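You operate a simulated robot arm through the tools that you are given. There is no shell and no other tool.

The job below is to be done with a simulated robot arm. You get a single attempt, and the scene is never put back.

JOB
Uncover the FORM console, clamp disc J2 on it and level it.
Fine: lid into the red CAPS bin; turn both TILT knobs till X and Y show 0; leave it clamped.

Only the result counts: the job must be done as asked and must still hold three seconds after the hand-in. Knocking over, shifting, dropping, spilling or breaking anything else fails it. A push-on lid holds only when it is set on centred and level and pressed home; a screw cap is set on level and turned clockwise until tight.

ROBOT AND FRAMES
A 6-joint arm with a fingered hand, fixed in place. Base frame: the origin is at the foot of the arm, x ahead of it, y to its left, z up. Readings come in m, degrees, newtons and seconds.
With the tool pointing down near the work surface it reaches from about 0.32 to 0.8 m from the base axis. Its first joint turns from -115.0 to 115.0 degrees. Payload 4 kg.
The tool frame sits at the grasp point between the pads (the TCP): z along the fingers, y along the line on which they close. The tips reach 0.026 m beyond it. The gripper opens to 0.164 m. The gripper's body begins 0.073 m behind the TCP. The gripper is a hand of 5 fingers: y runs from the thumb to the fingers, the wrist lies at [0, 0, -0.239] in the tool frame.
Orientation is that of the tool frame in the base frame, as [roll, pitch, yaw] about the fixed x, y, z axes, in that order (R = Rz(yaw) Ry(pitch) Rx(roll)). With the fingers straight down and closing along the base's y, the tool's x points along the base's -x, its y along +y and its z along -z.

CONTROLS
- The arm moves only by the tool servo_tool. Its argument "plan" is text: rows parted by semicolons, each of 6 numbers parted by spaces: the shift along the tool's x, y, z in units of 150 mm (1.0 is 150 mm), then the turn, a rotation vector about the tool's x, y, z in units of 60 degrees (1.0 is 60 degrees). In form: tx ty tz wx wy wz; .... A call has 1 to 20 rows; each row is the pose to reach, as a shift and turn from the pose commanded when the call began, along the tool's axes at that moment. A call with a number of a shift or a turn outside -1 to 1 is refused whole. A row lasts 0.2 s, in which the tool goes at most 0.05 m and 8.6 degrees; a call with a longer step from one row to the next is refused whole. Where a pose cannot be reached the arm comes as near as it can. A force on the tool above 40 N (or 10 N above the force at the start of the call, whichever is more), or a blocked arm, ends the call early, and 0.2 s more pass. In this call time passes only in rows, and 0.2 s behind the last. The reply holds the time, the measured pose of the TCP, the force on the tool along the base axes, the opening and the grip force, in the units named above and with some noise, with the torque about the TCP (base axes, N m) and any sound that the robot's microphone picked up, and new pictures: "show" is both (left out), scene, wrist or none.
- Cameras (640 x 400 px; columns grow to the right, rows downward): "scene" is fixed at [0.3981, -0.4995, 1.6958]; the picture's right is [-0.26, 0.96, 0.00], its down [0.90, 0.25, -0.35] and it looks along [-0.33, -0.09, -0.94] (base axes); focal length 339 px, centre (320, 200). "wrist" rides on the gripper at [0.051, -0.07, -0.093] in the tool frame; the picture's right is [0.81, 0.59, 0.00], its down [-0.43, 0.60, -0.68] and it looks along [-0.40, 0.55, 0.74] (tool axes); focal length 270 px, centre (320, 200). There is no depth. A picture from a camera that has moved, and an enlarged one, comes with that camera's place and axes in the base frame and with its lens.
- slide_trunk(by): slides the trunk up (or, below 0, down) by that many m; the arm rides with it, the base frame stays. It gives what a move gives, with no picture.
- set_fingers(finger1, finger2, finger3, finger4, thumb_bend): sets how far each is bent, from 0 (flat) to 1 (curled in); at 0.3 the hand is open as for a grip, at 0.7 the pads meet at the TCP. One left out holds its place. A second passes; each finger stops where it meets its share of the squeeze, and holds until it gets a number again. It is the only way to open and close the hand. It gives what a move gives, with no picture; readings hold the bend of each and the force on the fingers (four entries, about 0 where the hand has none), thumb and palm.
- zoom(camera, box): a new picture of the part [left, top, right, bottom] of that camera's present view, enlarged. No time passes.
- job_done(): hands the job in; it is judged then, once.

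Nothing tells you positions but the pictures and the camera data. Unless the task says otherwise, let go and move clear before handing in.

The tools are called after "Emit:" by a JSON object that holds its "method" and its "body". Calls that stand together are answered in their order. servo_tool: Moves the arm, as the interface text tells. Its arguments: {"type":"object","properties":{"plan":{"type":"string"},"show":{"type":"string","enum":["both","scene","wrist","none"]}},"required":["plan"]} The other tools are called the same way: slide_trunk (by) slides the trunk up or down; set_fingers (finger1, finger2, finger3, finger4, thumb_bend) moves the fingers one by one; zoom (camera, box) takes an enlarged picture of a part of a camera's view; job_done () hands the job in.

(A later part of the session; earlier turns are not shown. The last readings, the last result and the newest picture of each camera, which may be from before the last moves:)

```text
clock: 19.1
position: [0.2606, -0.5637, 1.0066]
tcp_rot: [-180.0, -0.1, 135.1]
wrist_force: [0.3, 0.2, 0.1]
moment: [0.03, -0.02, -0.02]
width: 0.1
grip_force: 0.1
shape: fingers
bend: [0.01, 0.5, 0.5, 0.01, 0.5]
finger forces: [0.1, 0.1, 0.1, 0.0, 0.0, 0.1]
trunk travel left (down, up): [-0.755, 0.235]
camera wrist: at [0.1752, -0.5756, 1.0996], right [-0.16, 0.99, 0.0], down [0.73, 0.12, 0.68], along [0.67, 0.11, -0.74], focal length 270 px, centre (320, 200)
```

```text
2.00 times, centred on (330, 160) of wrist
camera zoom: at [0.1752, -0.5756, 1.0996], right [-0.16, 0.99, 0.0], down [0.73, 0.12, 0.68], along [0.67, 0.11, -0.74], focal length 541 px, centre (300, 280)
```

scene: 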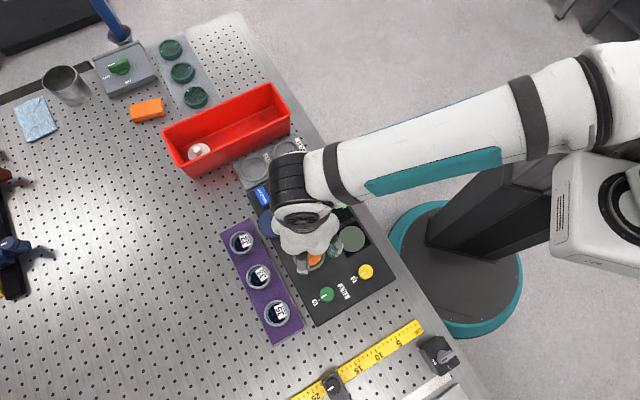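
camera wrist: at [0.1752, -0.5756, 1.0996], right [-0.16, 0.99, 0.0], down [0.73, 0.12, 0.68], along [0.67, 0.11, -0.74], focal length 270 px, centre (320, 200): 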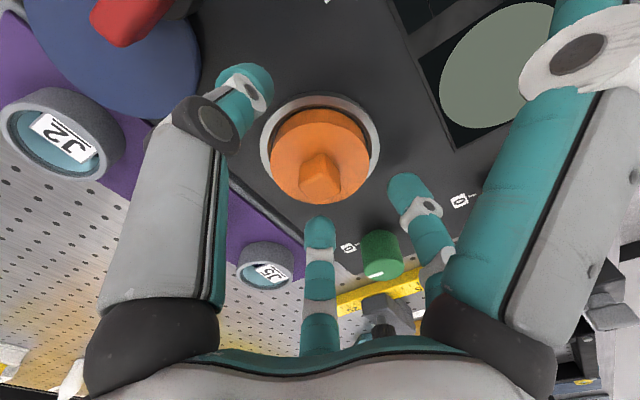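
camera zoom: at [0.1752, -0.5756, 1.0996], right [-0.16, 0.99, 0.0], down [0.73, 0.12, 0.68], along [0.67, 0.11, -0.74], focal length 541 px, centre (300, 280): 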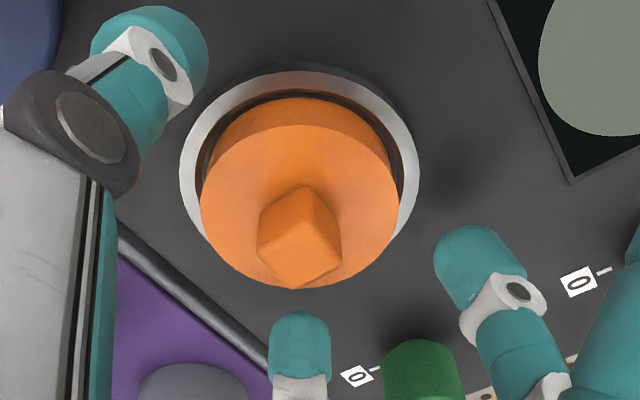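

The tips may now be at lid-top height, so closing here could catch the lid's rim. I'll rise 8 mm, part-close to 0.6, then come down in small steps and feel for the lid.

Emit:
{"method": "servo_tool", "body": {"plan": "0 0 -0.055 0 0 0", "show": "none"}}

Emit:
{"method": "set_fingers", "body": {"finger2": 0.6, "finger3": 0.6, "thumb_bend": 0.6}}

Emit:
{"method": "zoom", "body": {"camera": "wrist", "box": [230, 60, 430, 260]}}

Emit:
{"method": "servo_tool", "body": {"plan": "0 0 0.02 0 0 0; 0 0 0.04 0 0 0", "show": "wrist"}}

Emit:
{"method": "zoom", "body": {"camera": "wrist", "box": [230, 60, 430, 260]}}

```text
clock: 19.5
position: [0.2607, -0.5618, 1.0138]
tcp_rot: [-180.0, 0.0, 135.1]
wrist_force: [-1.1, 0.1, 0.0]
moment: [-0.04, 0.0, 0.01]
width: 0.1002
grip_force: 0.1
shape: fingers
bend: [0.01, 0.5, 0.5, 0.01, 0.5]
finger forces: [0.0, 0.1, 0.0, 0.0, 0.0, 0.0]
trunk travel left (down, up): [-0.755, 0.235]
```

```text
clock: 20.5
position: [0.2623, -0.5638, 1.015]
tcp_rot: [-179.9, -0.2, 135.1]
wrist_force: [-0.5, -0.6, 0.3]
moment: [0.02, 0.01, 0.01]
width: 0.0993
grip_force: 0.1
shape: fingers
bend: [0.01, 0.6, 0.6, 0.01, 0.6]
finger forces: [0.0, 0.0, 0.0, 0.0, 0.0, 0.1]
trunk travel left (down, up): [-0.755, 0.235]
```

```text
2.00 times, centred on (330, 160) of wrist
camera zoom: at [0.1757, -0.5752, 1.1079], right [-0.16, 0.99, 0.0], down [0.73, 0.12, 0.68], along [0.67, 0.11, -0.74], focal length 541 px, centre (300, 280)
```

zoom: 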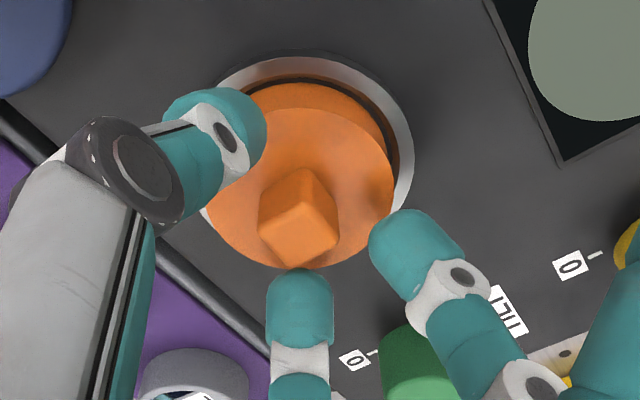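

```text
clock: 21.1
position: [0.2608, -0.5628, 1.0093]
tcp_rot: [180.0, 0.0, 135.1]
wrist_force: [0.5, 0.4, 0.9]
moment: [-0.02, 0.0, -0.03]
width: 0.0993
grip_force: 0.8
shape: fingers
bend: [0.01, 0.6, 0.6, 0.01, 0.6]
finger forces: [0.0, 0.1, 1.2, 0.0, 0.0, 0.1]
trunk travel left (down, up): [-0.755, 0.235]
camera wrist: at [0.1763, -0.5754, 1.1019], right [-0.16, 0.99, 0.0], down [0.73, 0.12, 0.68], along [0.67, 0.11, -0.74], focal length 270 px, centre (320, 200)
```

wrist: 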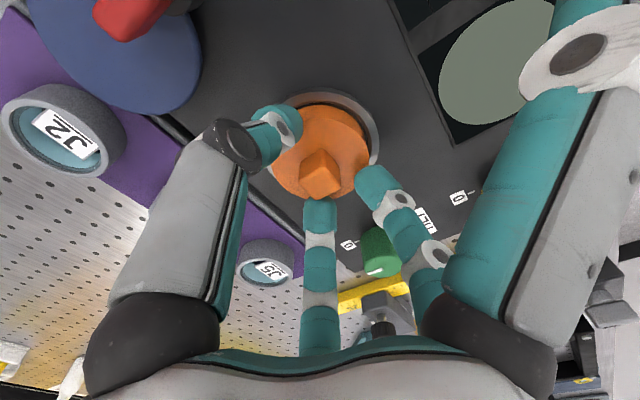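

```text
2.00 times, centred on (330, 160) of wrist
camera zoom: at [0.1763, -0.5754, 1.1019], right [-0.16, 0.99, 0.0], down [0.73, 0.12, 0.68], along [0.67, 0.11, -0.74], focal length 541 px, centre (300, 280)
```

zoom: 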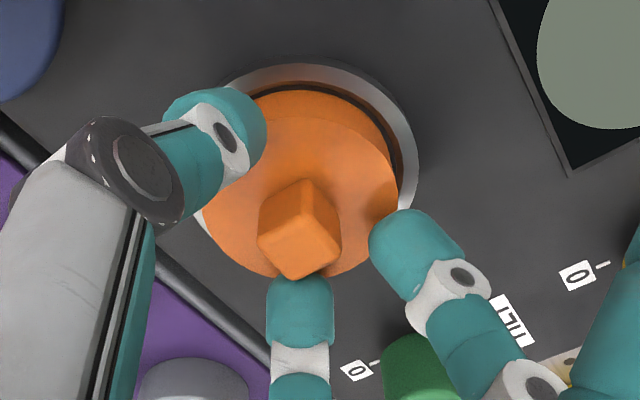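

Finger 3 feels about 1 N, most likely resting on the lid top. I'll rise 1.5 mm and close thumb, 2 and 3 on the cube.

Emit:
{"method": "servo_tool", "body": {"plan": "0 0 -0.01 0 0 0", "show": "none"}}

Emit:
{"method": "set_fingers", "body": {"finger2": 0.8, "finger3": 0.8, "thumb_bend": 0.8}}

Emit:
{"method": "zoom", "body": {"camera": "wrist", "box": [230, 60, 430, 260]}}

```text
clock: 21.5
position: [0.2628, -0.5623, 1.0092]
tcp_rot: [-180.0, -0.1, 135.1]
wrist_force: [0.3, -0.8, -0.2]
moment: [0.0, 0.02, 0.0]
width: 0.0992
grip_force: 0.0
shape: fingers
bend: [0.01, 0.6, 0.6, 0.01, 0.6]
finger forces: [0.1, 0.1, 0.0, 0.0, 0.0, 0.0]
trunk travel left (down, up): [-0.755, 0.235]
```

```text
clock: 22.5
position: [0.2613, -0.5628, 1.0102]
tcp_rot: [-179.9, -0.1, 135.0]
wrist_force: [-0.3, -0.5, -0.9]
moment: [0.0, -0.03, -0.01]
width: 0.1004
grip_force: 19.6
shape: fingers
bend: [0.01, 0.66, 0.65, 0.01, 0.67]
finger forces: [0.0, 10.6, 10.1, 0.0, 18.7, 0.0]
trunk travel left (down, up): [-0.755, 0.235]
```

```text
2.00 times, centred on (330, 160) of wrist
camera zoom: at [0.1762, -0.5753, 1.1032], right [-0.16, 0.99, 0.0], down [0.73, 0.12, 0.68], along [0.67, 0.11, -0.74], focal length 541 px, centre (300, 280)
```

zoom: 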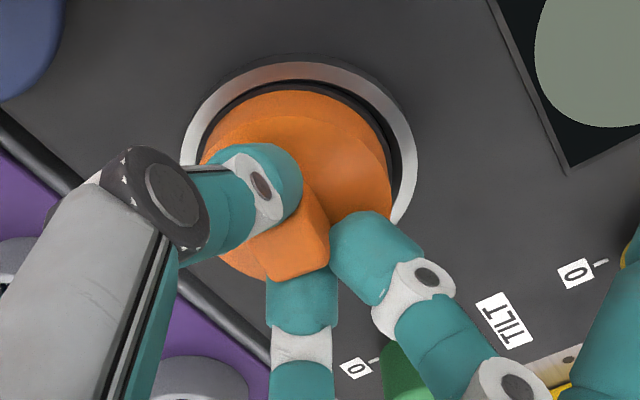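

A balanced grip: thumb about 19 N against 10 + 10. I'll lift slowly and straight.

Emit:
{"method": "servo_tool", "body": {"plan": "0 0 -0.02 0 0 0; 0 0 -0.04 0 0 0; 0 0 -0.08 0 0 0; 0 0 -0.14 0 0 0; 0 0 -0.24 0 0 0; 0 0 -0.4 0 0 0; 0 0 -0.6 0 0 0", "show": "both"}}

```text
clock: 24.1
position: [0.2612, -0.5604, 1.0999]
tcp_rot: [-179.9, 0.0, 135.1]
wrist_force: [0.4, -0.1, -0.3]
moment: [0.01, 0.01, 0.0]
width: 0.1005
grip_force: 20.1
shape: fingers
bend: [0.01, 0.66, 0.65, 0.01, 0.67]
finger forces: [0.0, 10.0, 10.1, 0.0, 18.9, 0.0]
trunk travel left (down, up): [-0.755, 0.235]
camera wrist: at [0.177, -0.5736, 1.1928], right [-0.16, 0.99, 0.0], down [0.73, 0.12, 0.68], along [0.67, 0.11, -0.74], focal length 270 px, centre (320, 200)
```

scene: 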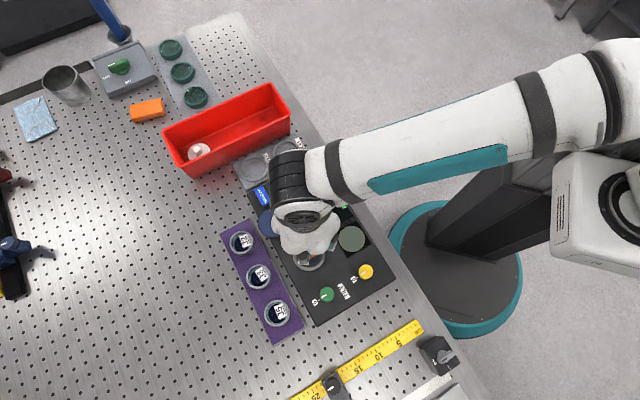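
wrist: 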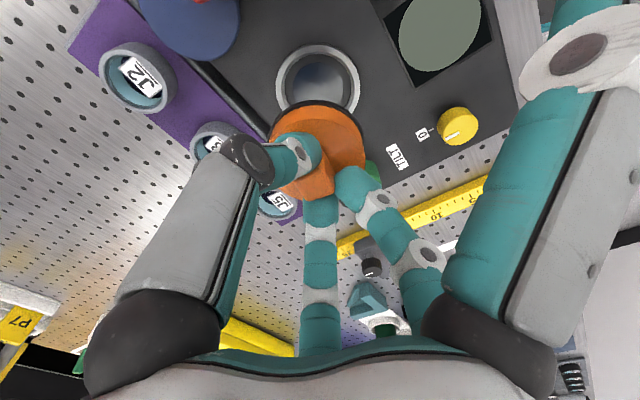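

The lid is off and secure. I'll raise it a little and carry it toward the near end of the red bin.

Emit:
{"method": "servo_tool", "body": {"plan": "0 0 -0.15 0 0 0; 0 0 -0.33 0 0 0; 0.03 -0.2 -0.33 0 0 0; 0.06 -0.45 -0.33 0 0 0; 0.1 -0.7 -0.33 0 0 0; 0.135 -0.9 -0.33 0 0 0; 0.135 -0.9 -0.33 0 0 0", "show": "none"}}

Emit:
{"method": "servo_tool", "body": {"plan": "0.03 -0.2 0 0 0 0; 0.06 -0.45 0 0 0 0; 0.1 -0.7 0 0 0 0; 0.135 -0.9 0 0 0 0; 0.135 -0.9 0 0 0 0", "show": "both"}}

```text
clock: 25.7
position: [0.1522, -0.6428, 1.1506]
tcp_rot: [180.0, -0.1, 135.1]
wrist_force: [-0.2, 0.6, -0.9]
moment: [0.0, -0.06, -0.03]
width: 0.1005
grip_force: 18.8
shape: fingers
bend: [0.01, 0.66, 0.65, 0.01, 0.67]
finger forces: [0.0, 9.4, 10.4, 0.0, 18.8, 0.1]
trunk travel left (down, up): [-0.755, 0.235]
```

```text
clock: 26.9
position: [0.0448, -0.714, 1.1415]
tcp_rot: [-179.9, 0.1, 135.1]
wrist_force: [-0.1, -0.3, -0.3]
moment: [-0.02, -0.01, 0.01]
width: 0.1006
grip_force: 18.9
shape: fingers
bend: [0.01, 0.66, 0.65, 0.01, 0.67]
finger forces: [0.0, 8.8, 10.4, 0.1, 18.6, 0.0]
out of reach, approached as far as the arm can: row 4, 5
trunk travel left (down, up): [-0.755, 0.235]
camera wrist: at [-0.0413, -0.7255, 1.2357], right [-0.16, 0.99, 0.0], down [0.73, 0.12, 0.68], along [0.67, 0.1, -0.74], focal length 270 px, centre (320, 200)
```

scene: 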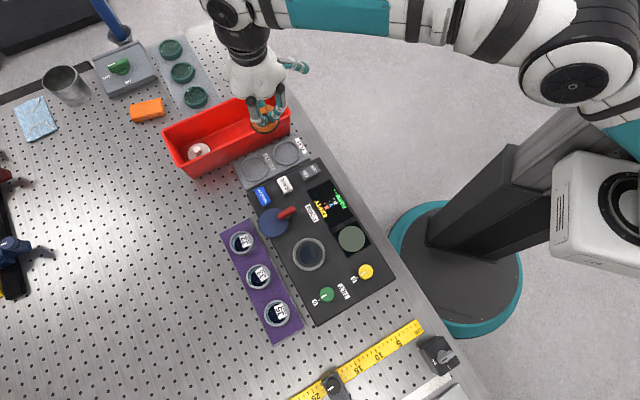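
wrist: 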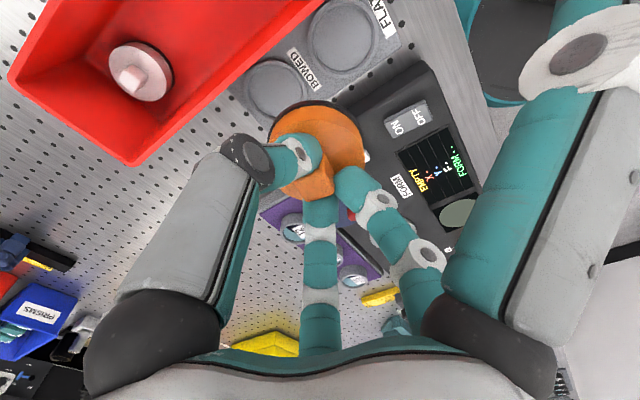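

The arm is at its reach limit at this height because the shoulder is low. I'll raise the trunk by 0.2 m so the arm can reach farther out and down.

Emit:
{"method": "slide_trunk", "body": {"by": 0.2}}

Emit:
{"method": "servo_tool", "body": {"plan": "0 0 0.2 0 0 0; 0 0 0.4 0 0 0; 0 0 0.6 0 0 0; 0 0 0.8 0 0 0; 0 0 1 0 0 0; 0 0 1 0 0 0", "show": "none"}}

```text
clock: 29.1
position: [0.0446, -0.7124, 1.3434]
tcp_rot: [-179.7, 0.2, 135.1]
wrist_force: [-0.7, -0.4, -0.1]
moment: [0.0, 0.01, 0.0]
width: 0.1006
grip_force: 18.9
shape: fingers
bend: [0.01, 0.66, 0.65, 0.01, 0.67]
finger forces: [0.0, 8.9, 10.4, 0.0, 18.6, 0.0]
trunk travel left (down, up): [-0.955, 0.035]
```

```text
clock: 30.5
position: [0.0432, -0.7146, 1.1933]
tcp_rot: [-179.8, 0.2, 135.0]
wrist_force: [-0.7, -0.4, 0.2]
moment: [-0.01, -0.06, -0.02]
width: 0.1008
grip_force: 17.4
shape: fingers
bend: [0.01, 0.67, 0.64, 0.01, 0.67]
finger forces: [0.1, 6.4, 12.1, 0.0, 16.3, 0.0]
trunk travel left (down, up): [-0.955, 0.035]
```

Emit:
{"method": "servo_tool", "body": {"plan": "0.015 -0.2 0.1 0 0 0; 0.03 -0.4 0.2 0 0 0; 0.045 -0.6 0.29 0 0 0; 0.06 -0.77 0.29 0 0 0; 0.06 -0.77 0.29 0 0 0", "show": "none"}}

Emit:
{"method": "servo_tool", "body": {"plan": "0 0 0 0 0 -0.13; 0 0 0 0 0 -0.26; 0 0 0 0 0 -0.39; 0 0 0 0 0 -0.52; 0 0 0 0 0 -0.65; 0 0 0 0 0 -0.75; 0 0 0 0 0 -0.75", "show": "none"}}

Emit:
{"method": "servo_tool", "body": {"plan": "0 0 0 0 0 -0.13; 0 0 0 0 0 -0.26; 0 0 0 0 0 -0.39; 0 0 0 0 0 -0.52; 0 0 0 0 0 -0.65; 0 0 0 0 0 -0.75; 0 0 0 0 0 -0.75", "show": "both"}}

```text
clock: 31.7
position: [-0.0309, -0.7551, 1.1514]
tcp_rot: [-179.9, 0.2, 135.1]
wrist_force: [-1.7, 0.2, 0.9]
moment: [0.0, -0.02, 0.0]
width: 0.1008
grip_force: 17.5
shape: fingers
bend: [0.01, 0.67, 0.64, 0.01, 0.67]
finger forces: [0.0, 6.3, 11.9, 0.1, 16.2, 0.0]
out of reach, approached as far as the arm can: row 3, 4, 5
trunk travel left (down, up): [-0.955, 0.035]
```

```text
clock: 33.3
position: [-0.0299, -0.755, 1.1498]
tcp_rot: [-179.7, -0.2, 165.8]
wrist_force: [-0.7, 0.1, 0.6]
moment: [-0.04, -0.01, 0.03]
width: 0.1008
grip_force: 17.6
shape: fingers
bend: [0.01, 0.67, 0.64, 0.01, 0.67]
finger forces: [0.1, 6.3, 12.0, 0.1, 16.1, 0.0]
out of reach, approached as far as the arm can: row 5, 6, 7
trunk travel left (down, up): [-0.955, 0.035]
```

```text
clock: 34.9
position: [0.093, -0.6301, 1.0915]
tcp_rot: [-175.9, -14.0, -162.6]
wrist_force: [0.4, -0.1, -0.4]
moment: [0.04, 0.03, 0.0]
width: 0.1008
grip_force: 17.1
shape: fingers
bend: [0.0, 0.67, 0.64, 0.0, 0.72]
finger forces: [0.0, 6.6, 11.7, 0.1, 16.0, 0.1]
out of reach, approached as far as the arm can: row 1, 2, 3, 4, 5, 6, 7
trunk travel left (down, up): [-0.955, 0.035]
camera wrist: at [0.0864, -0.6967, 1.199], right [-0.93, 0.32, 0.16], down [0.35, 0.78, 0.51], along [0.04, 0.53, -0.85], focal length 270 px, centre (320, 200)
```

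scene: 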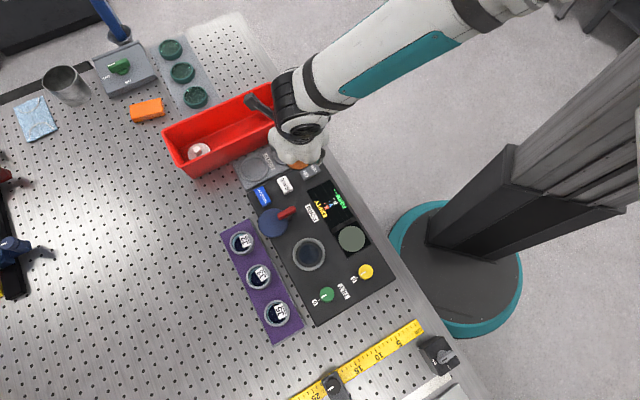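
wrist: 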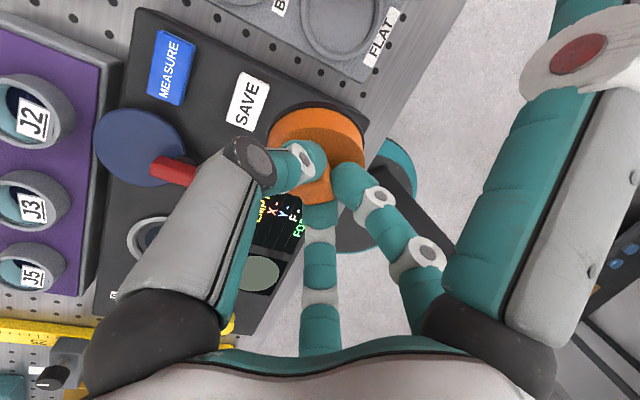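

I overran a wrist limit and the arm wandered, though the lid is still held and nothing was touched. I'll turn back the other way about the tool's axis and then straighten, staying inside reach.

Emit:
{"method": "servo_tool", "body": {"plan": "0 0 -0.1 0 0 0.13; 0 0 -0.2 0 0 0.26; 0 0 -0.3 0 0 0.39; 0 0 -0.3 0 0 0.52; 0 0 -0.3 0 0 0.65; 0 0 -0.3 0 0 0.78; 0 0 -0.3 0 0 0.9; 0 0 -0.3 0 0 1; 0 0 -0.3 0 0 1", "show": "scene"}}

```text
clock: 36.9
position: [0.1016, -0.6226, 1.133]
tcp_rot: [-165.9, -3.5, 137.4]
wrist_force: [-0.5, 1.0, 0.4]
moment: [0.0, 0.02, -0.03]
width: 0.1014
grip_force: 16.7
shape: fingers
bend: [0.0, 0.67, 0.64, 0.0, 0.72]
finger forces: [0.0, 6.5, 11.9, 0.0, 15.9, 0.0]
trunk travel left (down, up): [-0.955, 0.035]
```

scene: 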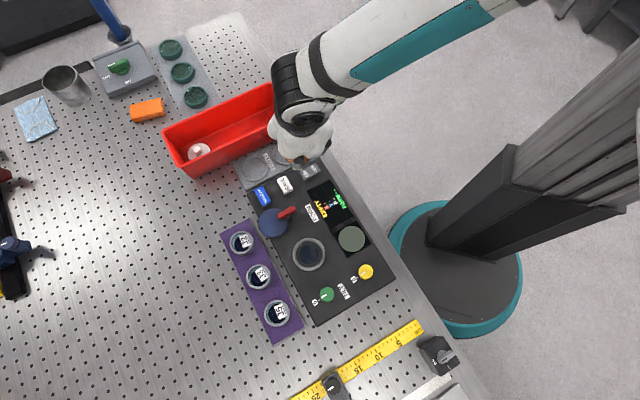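

Emit:
{"method": "set_fingers", "body": {"finger1": 0.6}}

Emit:
{"method": "servo_tool", "body": {"plan": "0 0 -0.1 0.0243 -0.121 0; 0 0 -0.2 0.0486 -0.2418 0; 0 0 -0.2 0.0486 -0.2418 0", "show": "both"}}

```text
clock: 37.9
position: [0.1026, -0.6232, 1.1331]
tcp_rot: [-166.0, -3.6, 137.4]
wrist_force: [-0.6, -0.4, 0.1]
moment: [-0.01, -0.03, -0.01]
width: 0.014
grip_force: 16.8
shape: fingers
bend: [0.59, 0.67, 0.64, 0.0, 0.72]
finger forces: [0.4, 6.3, 11.9, 0.1, 15.8, 0.1]
trunk travel left (down, up): [-0.955, 0.035]
```

```text
clock: 38.7
position: [0.1089, -0.6178, 1.1602]
tcp_rot: [-162.7, 10.5, 141.3]
wrist_force: [0.9, -0.7, -0.1]
moment: [0.0, 0.0, 0.03]
width: 0.0139
grip_force: 17.1
shape: fingers
bend: [0.59, 0.67, 0.64, 0.0, 0.72]
finger forces: [0.5, 6.1, 11.9, 0.0, 15.6, 0.1]
trunk travel left (down, up): [-0.955, 0.035]
camera wrist: at [0.0293, -0.6025, 1.2596], right [-0.25, 0.92, -0.32], down [0.75, 0.39, 0.54], along [0.62, -0.11, -0.78], focal length 270 px, centre (320, 200)
```

scene: 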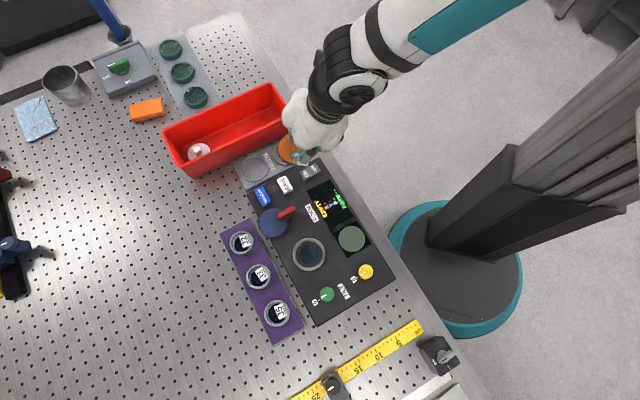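
wrist: 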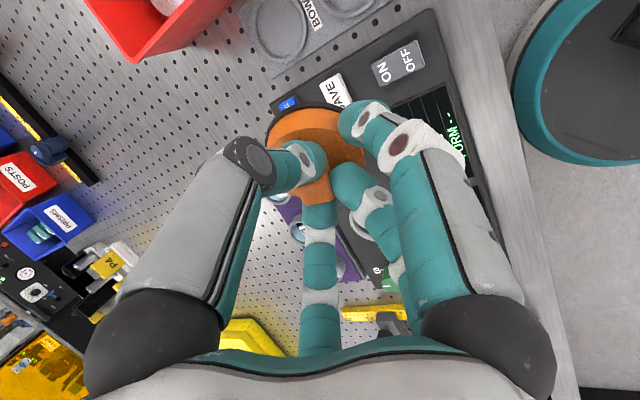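

Emit:
{"method": "servo_tool", "body": {"plan": "0.048 -0.22 0.1 0 0 0; 0.096 -0.44 0.2 0 0 0; 0.145 -0.66 0.32 0 0 0; 0.145 -0.66 0.32 0 0 0", "show": "none"}}

Emit:
{"method": "servo_tool", "body": {"plan": "0.048 -0.22 0.1 0 0 0; 0.096 -0.44 0.2 0 0 0; 0.145 -0.66 0.32 0 0 0; 0.145 -0.66 0.32 0 0 0", "show": "both"}}

```text
clock: 39.7
position: [0.0234, -0.689, 1.1407]
tcp_rot: [-162.6, 10.6, 141.4]
wrist_force: [0.4, 0.1, 0.3]
moment: [0.0, 0.0, -0.02]
width: 0.0136
grip_force: 17.5
shape: fingers
bend: [0.59, 0.67, 0.64, 0.0, 0.72]
finger forces: [0.5, 6.1, 11.9, 0.0, 15.7, 0.0]
trunk travel left (down, up): [-0.955, 0.035]
```

```text
clock: 40.7
position: [-0.0572, -0.7625, 1.1224]
tcp_rot: [-162.8, 10.5, 141.3]
wrist_force: [0.5, -0.1, -0.4]
moment: [0.02, 0.03, 0.03]
width: 0.0136
grip_force: 17.2
shape: fingers
bend: [0.59, 0.67, 0.64, 0.0, 0.72]
finger forces: [0.5, 6.1, 11.9, 0.0, 15.8, 0.1]
trunk travel left (down, up): [-0.955, 0.035]
camera wrist: at [-0.1359, -0.7475, 1.2208], right [-0.25, 0.92, -0.32], down [0.75, 0.39, 0.54], along [0.62, -0.11, -0.78], focal length 270 px, centre (320, 200)
```

scene: 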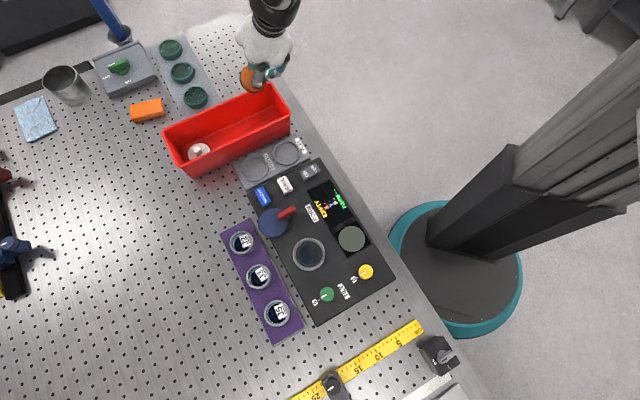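
wrist: 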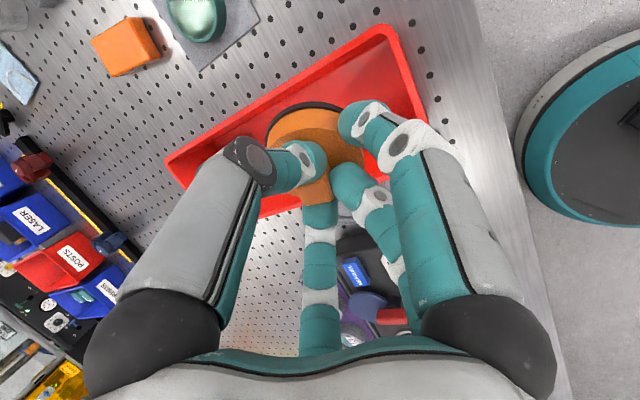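

The bin rim comes out near z = 1.0 and the lid hangs just over its near end. I'll shift slightly and go lower.

Emit:
{"method": "servo_tool", "body": {"plan": "0 0.07 0.2 0 0 0; 0 0.134 0.4 0 0 0; 0 0.134 0.4 0 0 0", "show": "both"}}

Emit:
{"method": "zoom", "body": {"camera": "scene", "box": [200, 40, 320, 140]}}

```text
clock: 41.5
position: [-0.0473, -0.7693, 1.0584]
tcp_rot: [-162.7, 10.4, 141.3]
wrist_force: [0.5, 0.7, 0.8]
moment: [0.02, -0.01, -0.01]
width: 0.0139
grip_force: 17.6
shape: fingers
bend: [0.59, 0.67, 0.64, 0.0, 0.72]
finger forces: [0.5, 6.0, 12.1, 0.1, 15.8, 0.0]
trunk travel left (down, up): [-0.955, 0.035]
camera wrist: at [-0.1265, -0.755, 1.1575], right [-0.24, 0.92, -0.32], down [0.75, 0.39, 0.54], along [0.62, -0.11, -0.78], focal length 270 px, centre (320, 200)
```

scene: 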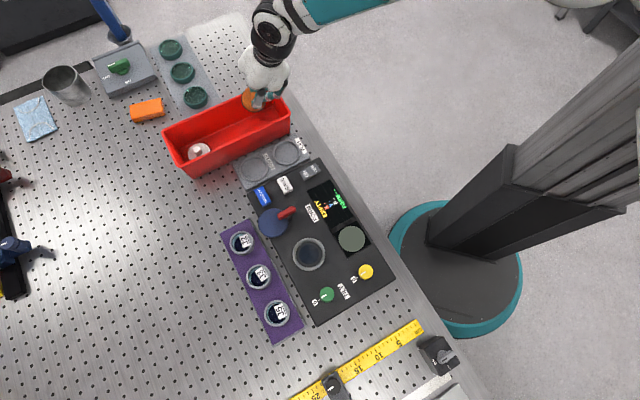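
wrist: 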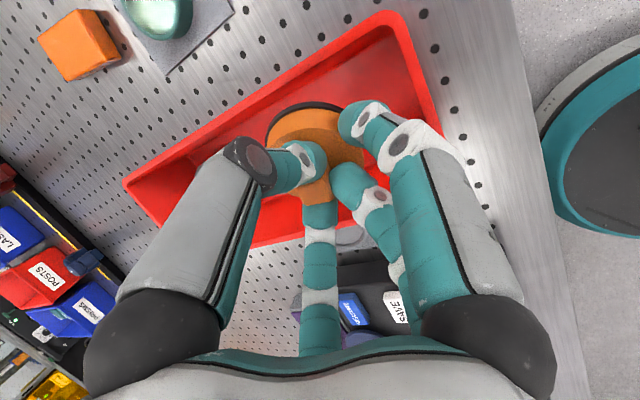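

```text
4.00 times, centred on (260, 90) of scene
camera zoom: at [0.3981, -0.4995, 1.6958], right [-0.26, 0.96, 0.0], down [0.9, 0.25, -0.35], along [-0.33, -0.09, -0.94], focal length 1355 px, centre (560, 640)
```

zoom: 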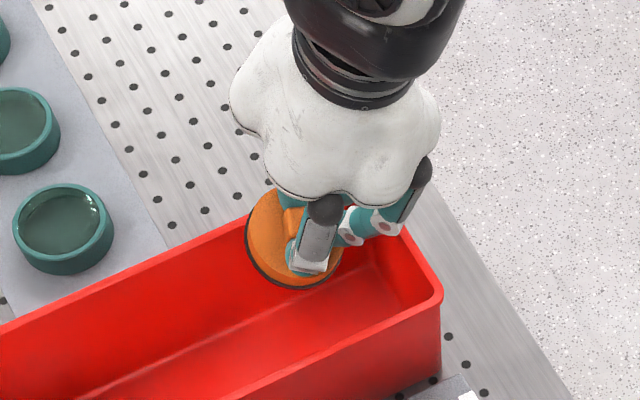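

Emit:
{"method": "servo_tool", "body": {"plan": "0.018 0.03 0.094 0 0 0; 0.036 0.058 0.188 0 0 0; 0.055 0.088 0.282 0 0 0; 0.055 0.088 0.282 0 0 0", "show": "both"}}

Emit:
{"method": "zoom", "body": {"camera": "scene", "box": [200, 40, 320, 140]}}

```text
clock: 42.5
position: [-0.0471, -0.7699, 1.0146]
tcp_rot: [-162.7, 10.6, 141.2]
wrist_force: [-0.8, -0.2, 0.5]
moment: [-0.02, -0.03, -0.02]
width: 0.0137
grip_force: 16.7
shape: fingers
bend: [0.59, 0.67, 0.64, 0.0, 0.72]
finger forces: [0.5, 6.0, 12.1, 0.0, 15.6, 0.0]
trunk travel left (down, up): [-0.955, 0.035]
camera wrist: at [-0.1267, -0.7555, 1.113], right [-0.25, 0.92, -0.32], down [0.75, 0.39, 0.54], along [0.62, -0.11, -0.78], focal length 270 px, centre (320, 200)
```

scene: 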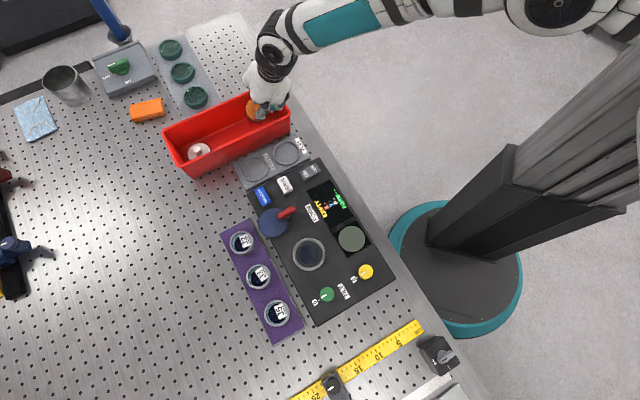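
wrist: 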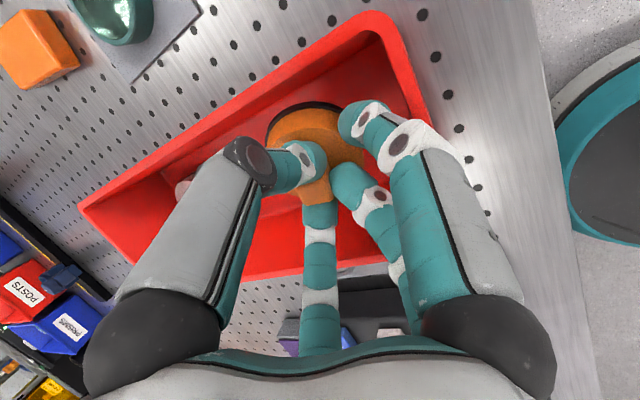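

```text
4.00 times, centred on (260, 90) of scene
camera zoom: at [0.3981, -0.4995, 1.6958], right [-0.26, 0.96, 0.0], down [0.9, 0.25, -0.35], along [-0.33, -0.09, -0.94], focal length 1355 px, centre (560, 640)
```

zoom: 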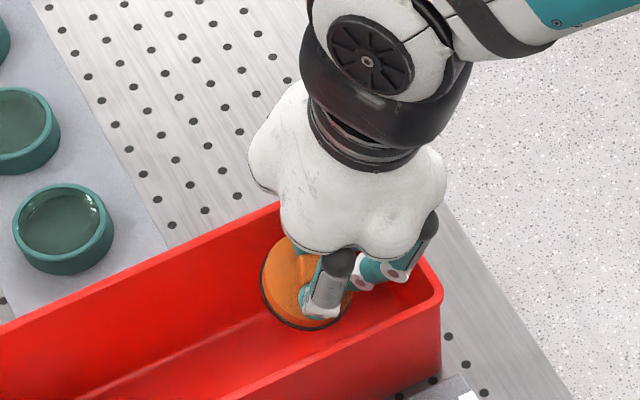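

Emit:
{"method": "servo_tool", "body": {"plan": "0.01 0.016 0.05 0 0 0; 0.014 0.022 0.07 0 0 0", "show": "none"}}

Emit:
{"method": "set_fingers", "body": {"finger1": 0.57, "finger2": 0.57, "finger3": 0.57, "thumb_bend": 0.57}}

Emit:
{"method": "servo_tool", "body": {"plan": "0 0 0 0 0 0; 0 0 0 0 0 0", "show": "both"}}

Emit:
{"method": "zoom", "body": {"camera": "scene", "box": [200, 40, 320, 140]}}

```text
clock: 43.1
position: [-0.0488, -0.7697, 1.0043]
tcp_rot: [-162.7, 10.4, 141.3]
wrist_force: [0.4, 0.2, -1.1]
moment: [0.02, 0.01, -0.02]
width: 0.0138
grip_force: 17.5
shape: fingers
bend: [0.59, 0.67, 0.64, 0.0, 0.72]
finger forces: [0.6, 6.0, 12.1, 0.1, 15.6, 0.0]
trunk travel left (down, up): [-0.955, 0.035]
```

```text
clock: 44.1
position: [-0.0479, -0.7706, 1.003]
tcp_rot: [-162.7, 10.5, 141.3]
wrist_force: [0.8, -0.7, 0.6]
moment: [0.02, 0.03, 0.01]
width: 0.0264
grip_force: 0.6
shape: fingers
bend: [0.57, 0.56, 0.56, 0.0, 0.56]
finger forces: [1.1, 0.1, 0.0, 0.0, 0.0, 0.1]
trunk travel left (down, up): [-0.955, 0.035]
```

```text
clock: 44.7
position: [-0.0472, -0.7694, 1.0038]
tcp_rot: [-162.7, 10.5, 141.3]
wrist_force: [1.2, -0.6, 1.0]
moment: [0.04, -0.01, 0.02]
width: 0.0265
grip_force: 0.7
shape: fingers
bend: [0.57, 0.56, 0.56, 0.0, 0.56]
finger forces: [1.1, 0.1, 0.1, 0.1, 0.0, 0.0]
trunk travel left (down, up): [-0.955, 0.035]
camera wrist: at [-0.1262, -0.7559, 1.1022], right [-0.25, 0.92, -0.32], down [0.75, 0.39, 0.54], along [0.62, -0.11, -0.78], focal length 270 px, centre (320, 200)
```

scene: 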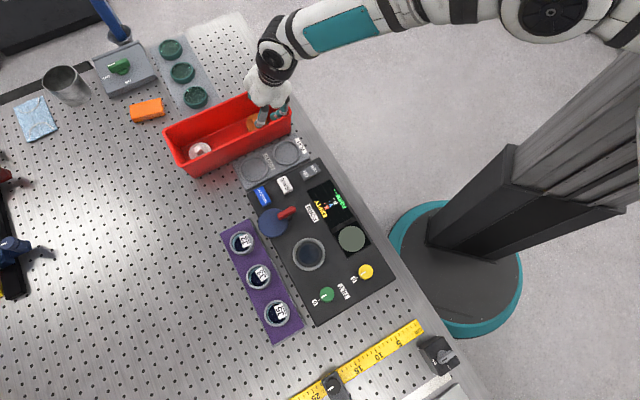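
wrist: 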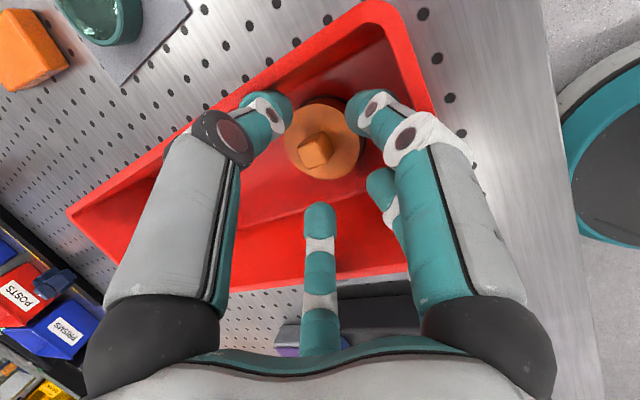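

```text
4.00 times, centred on (260, 90) of scene
camera zoom: at [0.3981, -0.4995, 1.6958], right [-0.26, 0.96, 0.0], down [0.9, 0.25, -0.35], along [-0.33, -0.09, -0.94], focal length 1355 px, centre (560, 640)
```

zoom: 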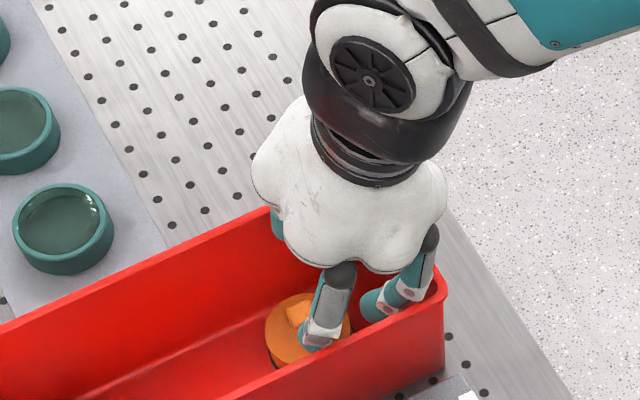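

The lid rests on the bin floor. I'll lift straight up out of the bin.

Emit:
{"method": "servo_tool", "body": {"plan": "-0.018 -0.029 -0.094 0 0 0; -0.054 -0.088 -0.282 0 0 0; -0.1 -0.16 -0.52 0 0 0; -0.146 -0.235 -0.752 0 0 0; -0.146 -0.235 -0.752 0 0 0", "show": "both"}}

```text
clock: 45.9
position: [-0.0477, -0.7694, 1.123]
tcp_rot: [-162.8, 10.4, 141.2]
wrist_force: [-0.1, 0.1, -0.4]
moment: [0.06, 0.02, -0.01]
width: 0.0272
grip_force: 0.2
shape: fingers
bend: [0.56, 0.56, 0.56, 0.0, 0.56]
finger forces: [0.0, 0.0, 0.0, 0.1, 0.0, 0.1]
trunk travel left (down, up): [-0.955, 0.035]
camera wrist: at [-0.1267, -0.7554, 1.2215], right [-0.25, 0.92, -0.32], down [0.75, 0.39, 0.54], along [0.62, -0.1, -0.78], focal length 270 px, centre (320, 200)
```

scene: 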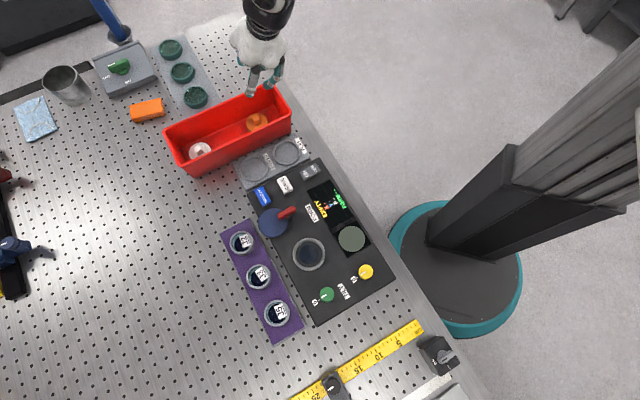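
wrist: 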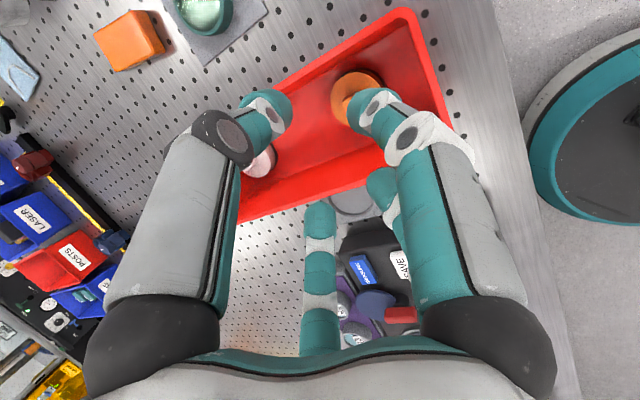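

The lid is in the bin. Now I'll look closely at the open seat, the lever and the discs.

Emit:
{"method": "zoom", "body": {"camera": "scene", "box": [250, 200, 340, 280]}}

Emit:
{"method": "zoom", "body": {"camera": "scene", "box": [220, 220, 280, 270]}}

Emit:
{"method": "zoom", "body": {"camera": "scene", "box": [300, 175, 370, 240]}}

Emit:
{"method": "zoom", "body": {"camera": "scene", "box": [230, 80, 310, 140]}}

```text
5.00 times, centred on (295, 240) of scene
camera zoom: at [0.3981, -0.4995, 1.6958], right [-0.26, 0.96, 0.0], down [0.9, 0.25, -0.35], along [-0.33, -0.09, -0.94], focal length 1694 px, centre (445, 0)
```

zoom: 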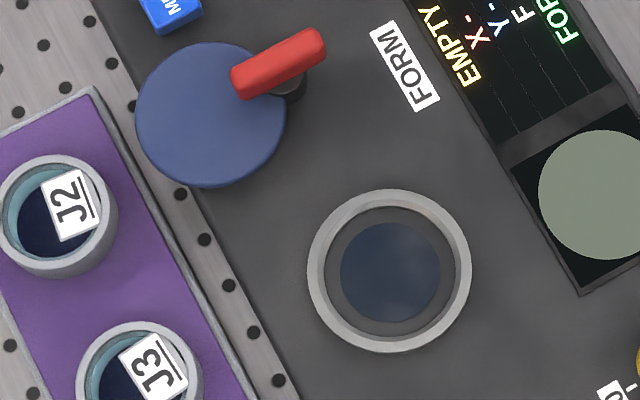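

```text
8.00 times, centred on (250, 245) of scene
camera zoom: at [0.3981, -0.4995, 1.6958], right [-0.26, 0.96, 0.0], down [0.9, 0.25, -0.35], along [-0.33, -0.09, -0.94], focal length 2710 px, centre (880, -160)
```

zoom: 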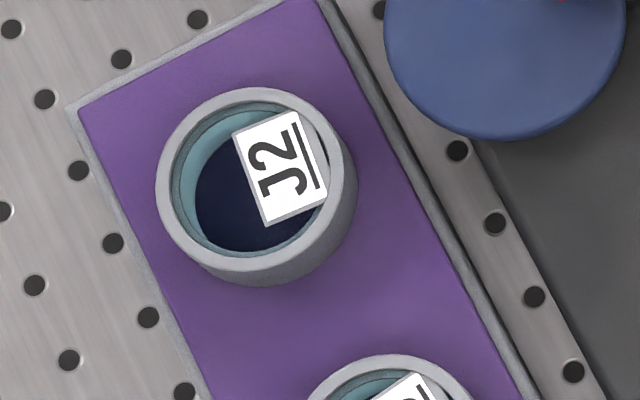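

```text
6.15 times, centred on (335, 208) of scene
camera zoom: at [0.3981, -0.4995, 1.6958], right [-0.26, 0.96, 0.0], down [0.9, 0.25, -0.35], along [-0.33, -0.09, -0.94], focal length 2084 px, centre (228, 154)
```

zoom: 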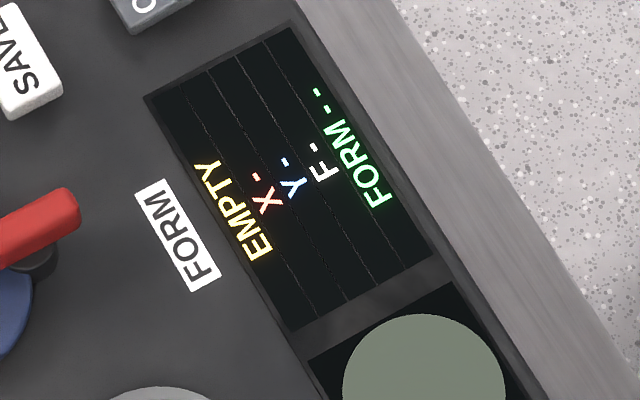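

```text
6.67 times, centred on (270, 110) of scene
camera zoom: at [0.3981, -0.4995, 1.6958], right [-0.26, 0.96, 0.0], down [0.9, 0.25, -0.35], along [-0.33, -0.09, -0.94], focal length 2258 px, centre (653, 800)
```

zoom: 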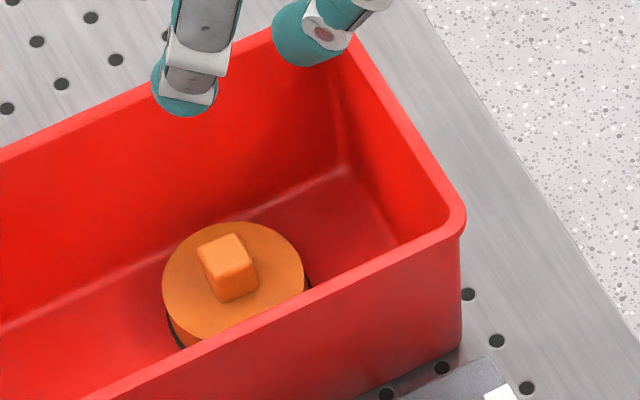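

Emit:
{"method": "servo_tool", "body": {"plan": "-0.08 0.25 -0.11 0 0 0; -0.16 0.5 -0.22 0 0 0; -0.24 0.75 -0.33 0 0 0; -0.32 0.99 -0.44 0 0 0; -0.32 0.99 -0.44 0 0 0", "show": "none"}}

Emit:
{"method": "set_fingers", "body": {"finger1": 0.2, "finger2": 0.2, "finger3": 0.2, "thumb_bend": 0.2}}

```text
clock: 47.1
position: [0.0867, -0.6737, 1.148]
tcp_rot: [-162.8, 10.5, 141.4]
wrist_force: [0.7, -0.8, 0.1]
moment: [0.01, 0.0, -0.01]
width: 0.0271
grip_force: 0.1
shape: fingers
bend: [0.56, 0.56, 0.56, 0.0, 0.56]
finger forces: [0.0, 0.1, 0.0, 0.0, 0.0, 0.0]
trunk travel left (down, up): [-0.955, 0.035]
```

```text
clock: 48.1
position: [0.0866, -0.6716, 1.1486]
tcp_rot: [-162.8, 10.6, 141.3]
wrist_force: [-0.6, -0.2, -0.9]
moment: [0.01, 0.0, 0.03]
width: 0.1055
grip_force: 0.1
shape: fingers
bend: [0.2, 0.2, 0.2, 0.0, 0.2]
finger forces: [0.0, 0.1, 0.0, 0.1, 0.0, 0.0]
trunk travel left (down, up): [-0.955, 0.035]
```

Emit:
{"method": "servo_tool", "body": {"plan": "0 0 0 -0.0954 0.0591 0; 0 0 0 -0.191 0.118 0; 0 0 0 -0.2863 0.1772 0; 0 0 0 -0.2863 0.1772 0", "show": "both"}}

Emit:
{"method": "zoom", "body": {"camera": "wrist", "box": [220, 0, 480, 200]}}

```text
clock: 49.1
position: [0.0881, -0.6708, 1.1492]
tcp_rot: [179.8, 0.0, 139.7]
wrist_force: [-0.5, 0.5, 0.2]
moment: [-0.05, -0.04, 0.03]
width: 0.1053
grip_force: 0.1
shape: fingers
bend: [0.2, 0.2, 0.2, 0.0, 0.2]
finger forces: [0.0, 0.0, 0.0, 0.1, 0.0, 0.1]
trunk travel left (down, up): [-0.955, 0.035]
camera wrist: at [0.0034, -0.6906, 1.243], right [-0.24, 0.97, 0.0], down [0.71, 0.17, 0.68], along [0.66, 0.16, -0.73], focal length 270 px, centre (320, 200)
```

scene: 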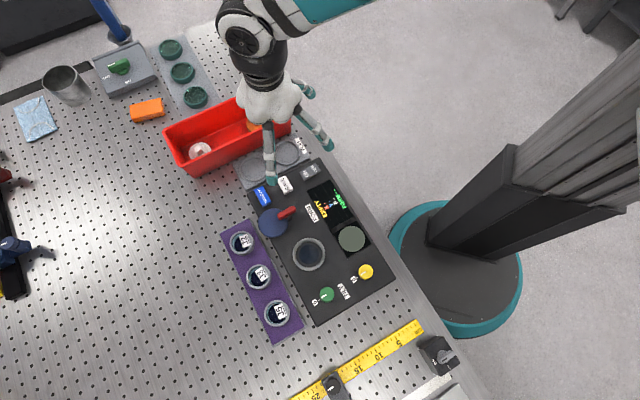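
wrist: 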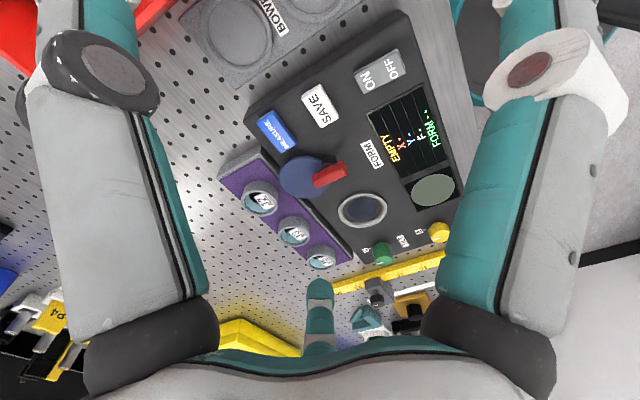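

```text
2.00 times, centred on (350, 100) of wrist
camera zoom: at [0.0034, -0.6906, 1.243], right [-0.24, 0.97, 0.0], down [0.71, 0.17, 0.68], along [0.66, 0.16, -0.73], focal length 541 px, centre (260, 400)
```

zoom: 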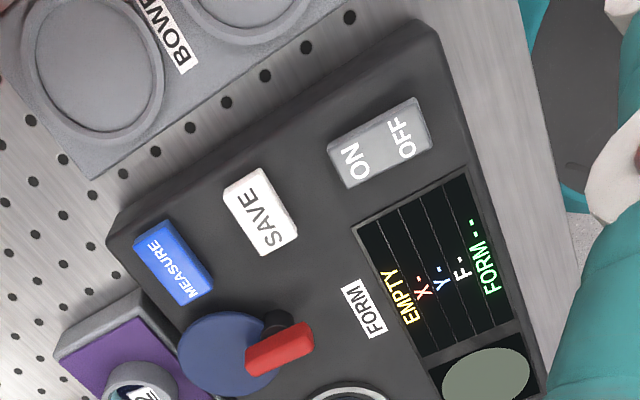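

Emit:
{"method": "zoom", "body": {"camera": "wrist", "box": [240, 130, 400, 280]}}

Emit:
{"method": "zoom", "body": {"camera": "wrist", "box": [270, 140, 360, 210]}}

Emit:
{"method": "zoom", "body": {"camera": "wrist", "box": [220, 160, 350, 270]}}

```text
2.67 times, centred on (320, 205) of wrist
camera zoom: at [0.0034, -0.6906, 1.243], right [-0.24, 0.97, 0.0], down [0.71, 0.17, 0.68], along [0.66, 0.16, -0.73], focal length 721 px, centre (320, 187)
```

zoom: 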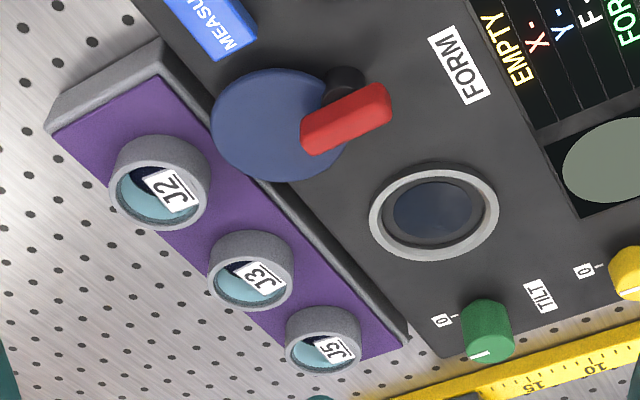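

```text
5.71 times, centred on (315, 175) of wrist
camera zoom: at [0.0034, -0.6906, 1.243], right [-0.24, 0.97, 0.0], down [0.71, 0.17, 0.68], along [0.66, 0.16, -0.73], focal length 1544 px, centre (349, 343)
```

zoom: 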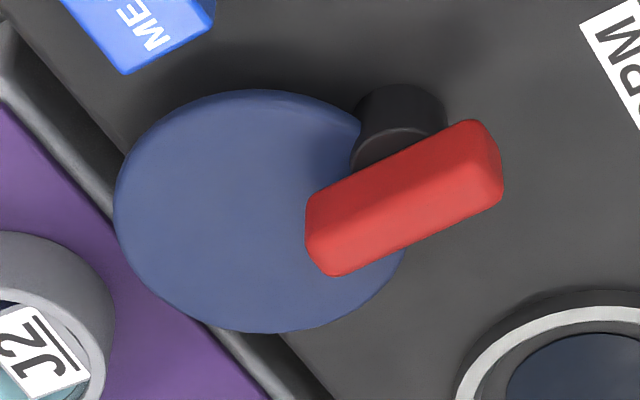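

```text
3.64 times, centred on (285, 215) of wrist
camera zoom: at [0.0034, -0.6906, 1.243], right [-0.24, 0.97, 0.0], down [0.71, 0.17, 0.68], along [0.66, 0.16, -0.73], focal length 983 px, centre (447, 146)
```

zoom: 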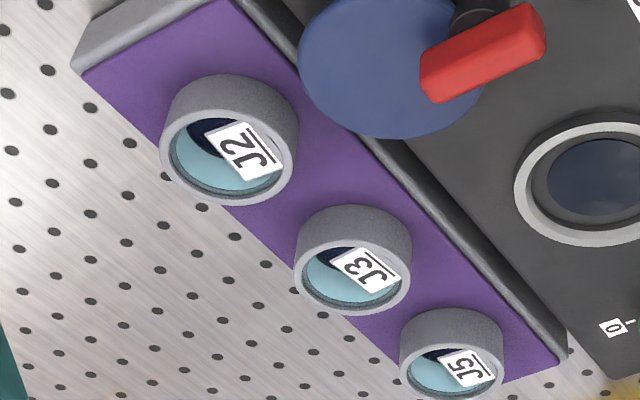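

The picture is now clear: J2 is a gray-rimmed cell about 53 mm wide at (0.279, -0.712), with its rim top near 0.96. The seat is at (0.263, -0.562), and the clamp is a red T-bar on a post with a blue swing plate. I'll lower the trunk slightly and move over J2.

Emit:
{"method": "slide_trunk", "body": {"by": -0.07}}

Emit:
{"method": "servo_tool", "body": {"plan": "-0.2 0.1 0 0 0 -0.05; -0.4 0.21 0 0 0 -0.1; -0.6 0.32 0 0 0 -0.15; -0.8 0.43 0 0 0 -0.172; -0.9 0.483 0 0 0 -0.172; -0.9 0.483 0 0 0 -0.172", "show": "both"}}

```text
clock: 50.1
position: [0.0875, -0.6709, 1.0798]
tcp_rot: [179.9, 0.1, 139.7]
wrist_force: [-0.1, -0.5, 0.4]
moment: [-0.03, 0.01, -0.01]
width: 0.1056
grip_force: 0.0
shape: fingers
bend: [0.2, 0.2, 0.2, 0.0, 0.2]
finger forces: [0.1, 0.0, 0.0, 0.0, 0.0, 0.0]
trunk travel left (down, up): [-0.885, 0.105]
```

```text
clock: 51.5
position: [0.2363, -0.7033, 1.0796]
tcp_rot: [179.9, 0.0, 150.0]
wrist_force: [0.2, -0.1, -0.6]
moment: [-0.01, -0.02, 0.01]
width: 0.1052
grip_force: 0.0
shape: fingers
bend: [0.2, 0.2, 0.2, 0.0, 0.2]
finger forces: [0.0, 0.0, 0.0, 0.0, 0.1, 0.0]
trunk travel left (down, up): [-0.885, 0.105]
camera wrist: at [0.1569, -0.738, 1.1722], right [-0.41, 0.91, 0.0], down [0.67, 0.3, 0.68], along [0.62, 0.28, -0.73], focal length 270 px, centre (320, 200)
```

scene: 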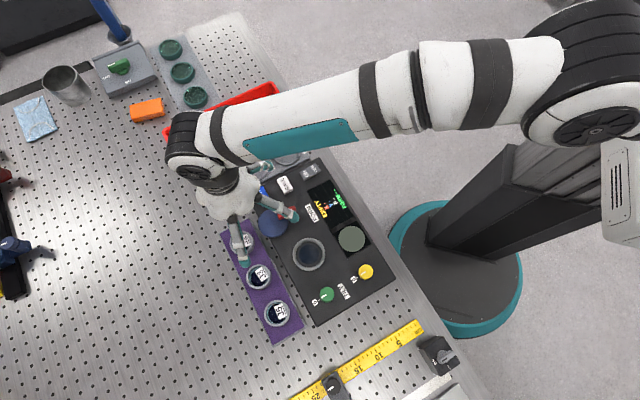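
wrist: 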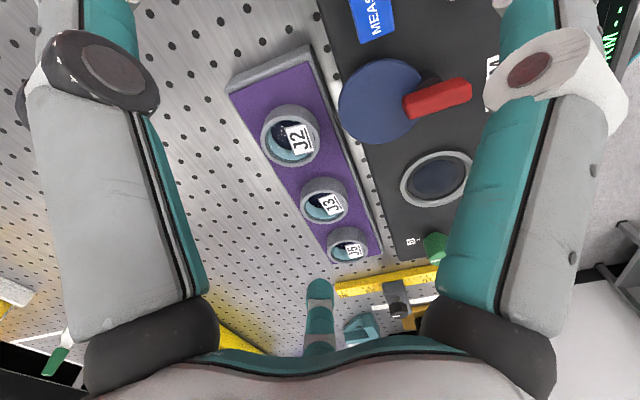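

Emit:
{"method": "zoom", "body": {"camera": "wrist", "box": [240, 80, 360, 180]}}

Emit:
{"method": "zoom", "body": {"camera": "wrist", "box": [320, 40, 500, 220]}}

```text
4.00 times, centred on (300, 130) of wrist
camera zoom: at [0.1569, -0.738, 1.1722], right [-0.41, 0.91, 0.0], down [0.67, 0.3, 0.68], along [0.62, 0.28, -0.73], focal length 1081 px, centre (400, 480)
```

zoom: 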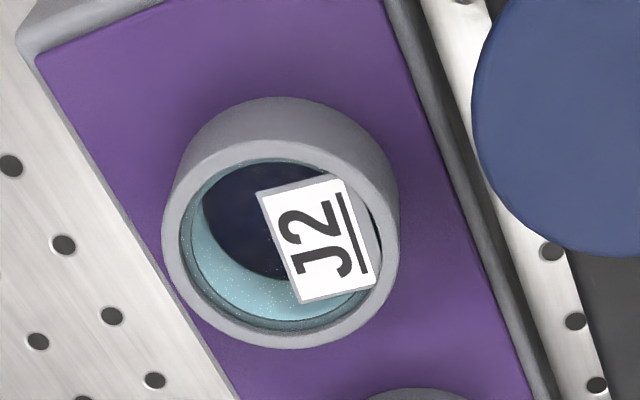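

```text
2.22 times, centred on (410, 130) of wrist
camera zoom: at [0.1569, -0.738, 1.1722], right [-0.41, 0.91, 0.0], down [0.67, 0.3, 0.68], along [0.62, 0.28, -0.73], focal length 601 px, centre (120, 356)
```

zoom: 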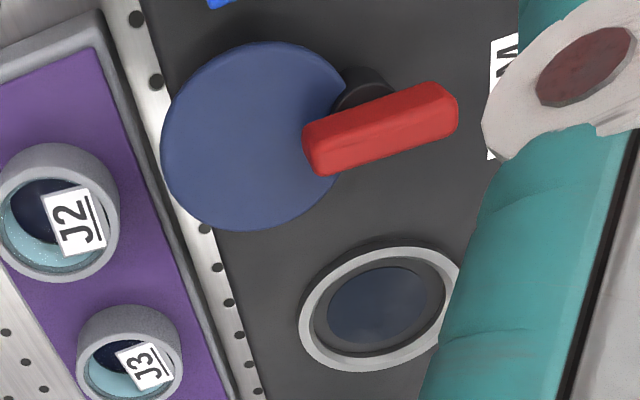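

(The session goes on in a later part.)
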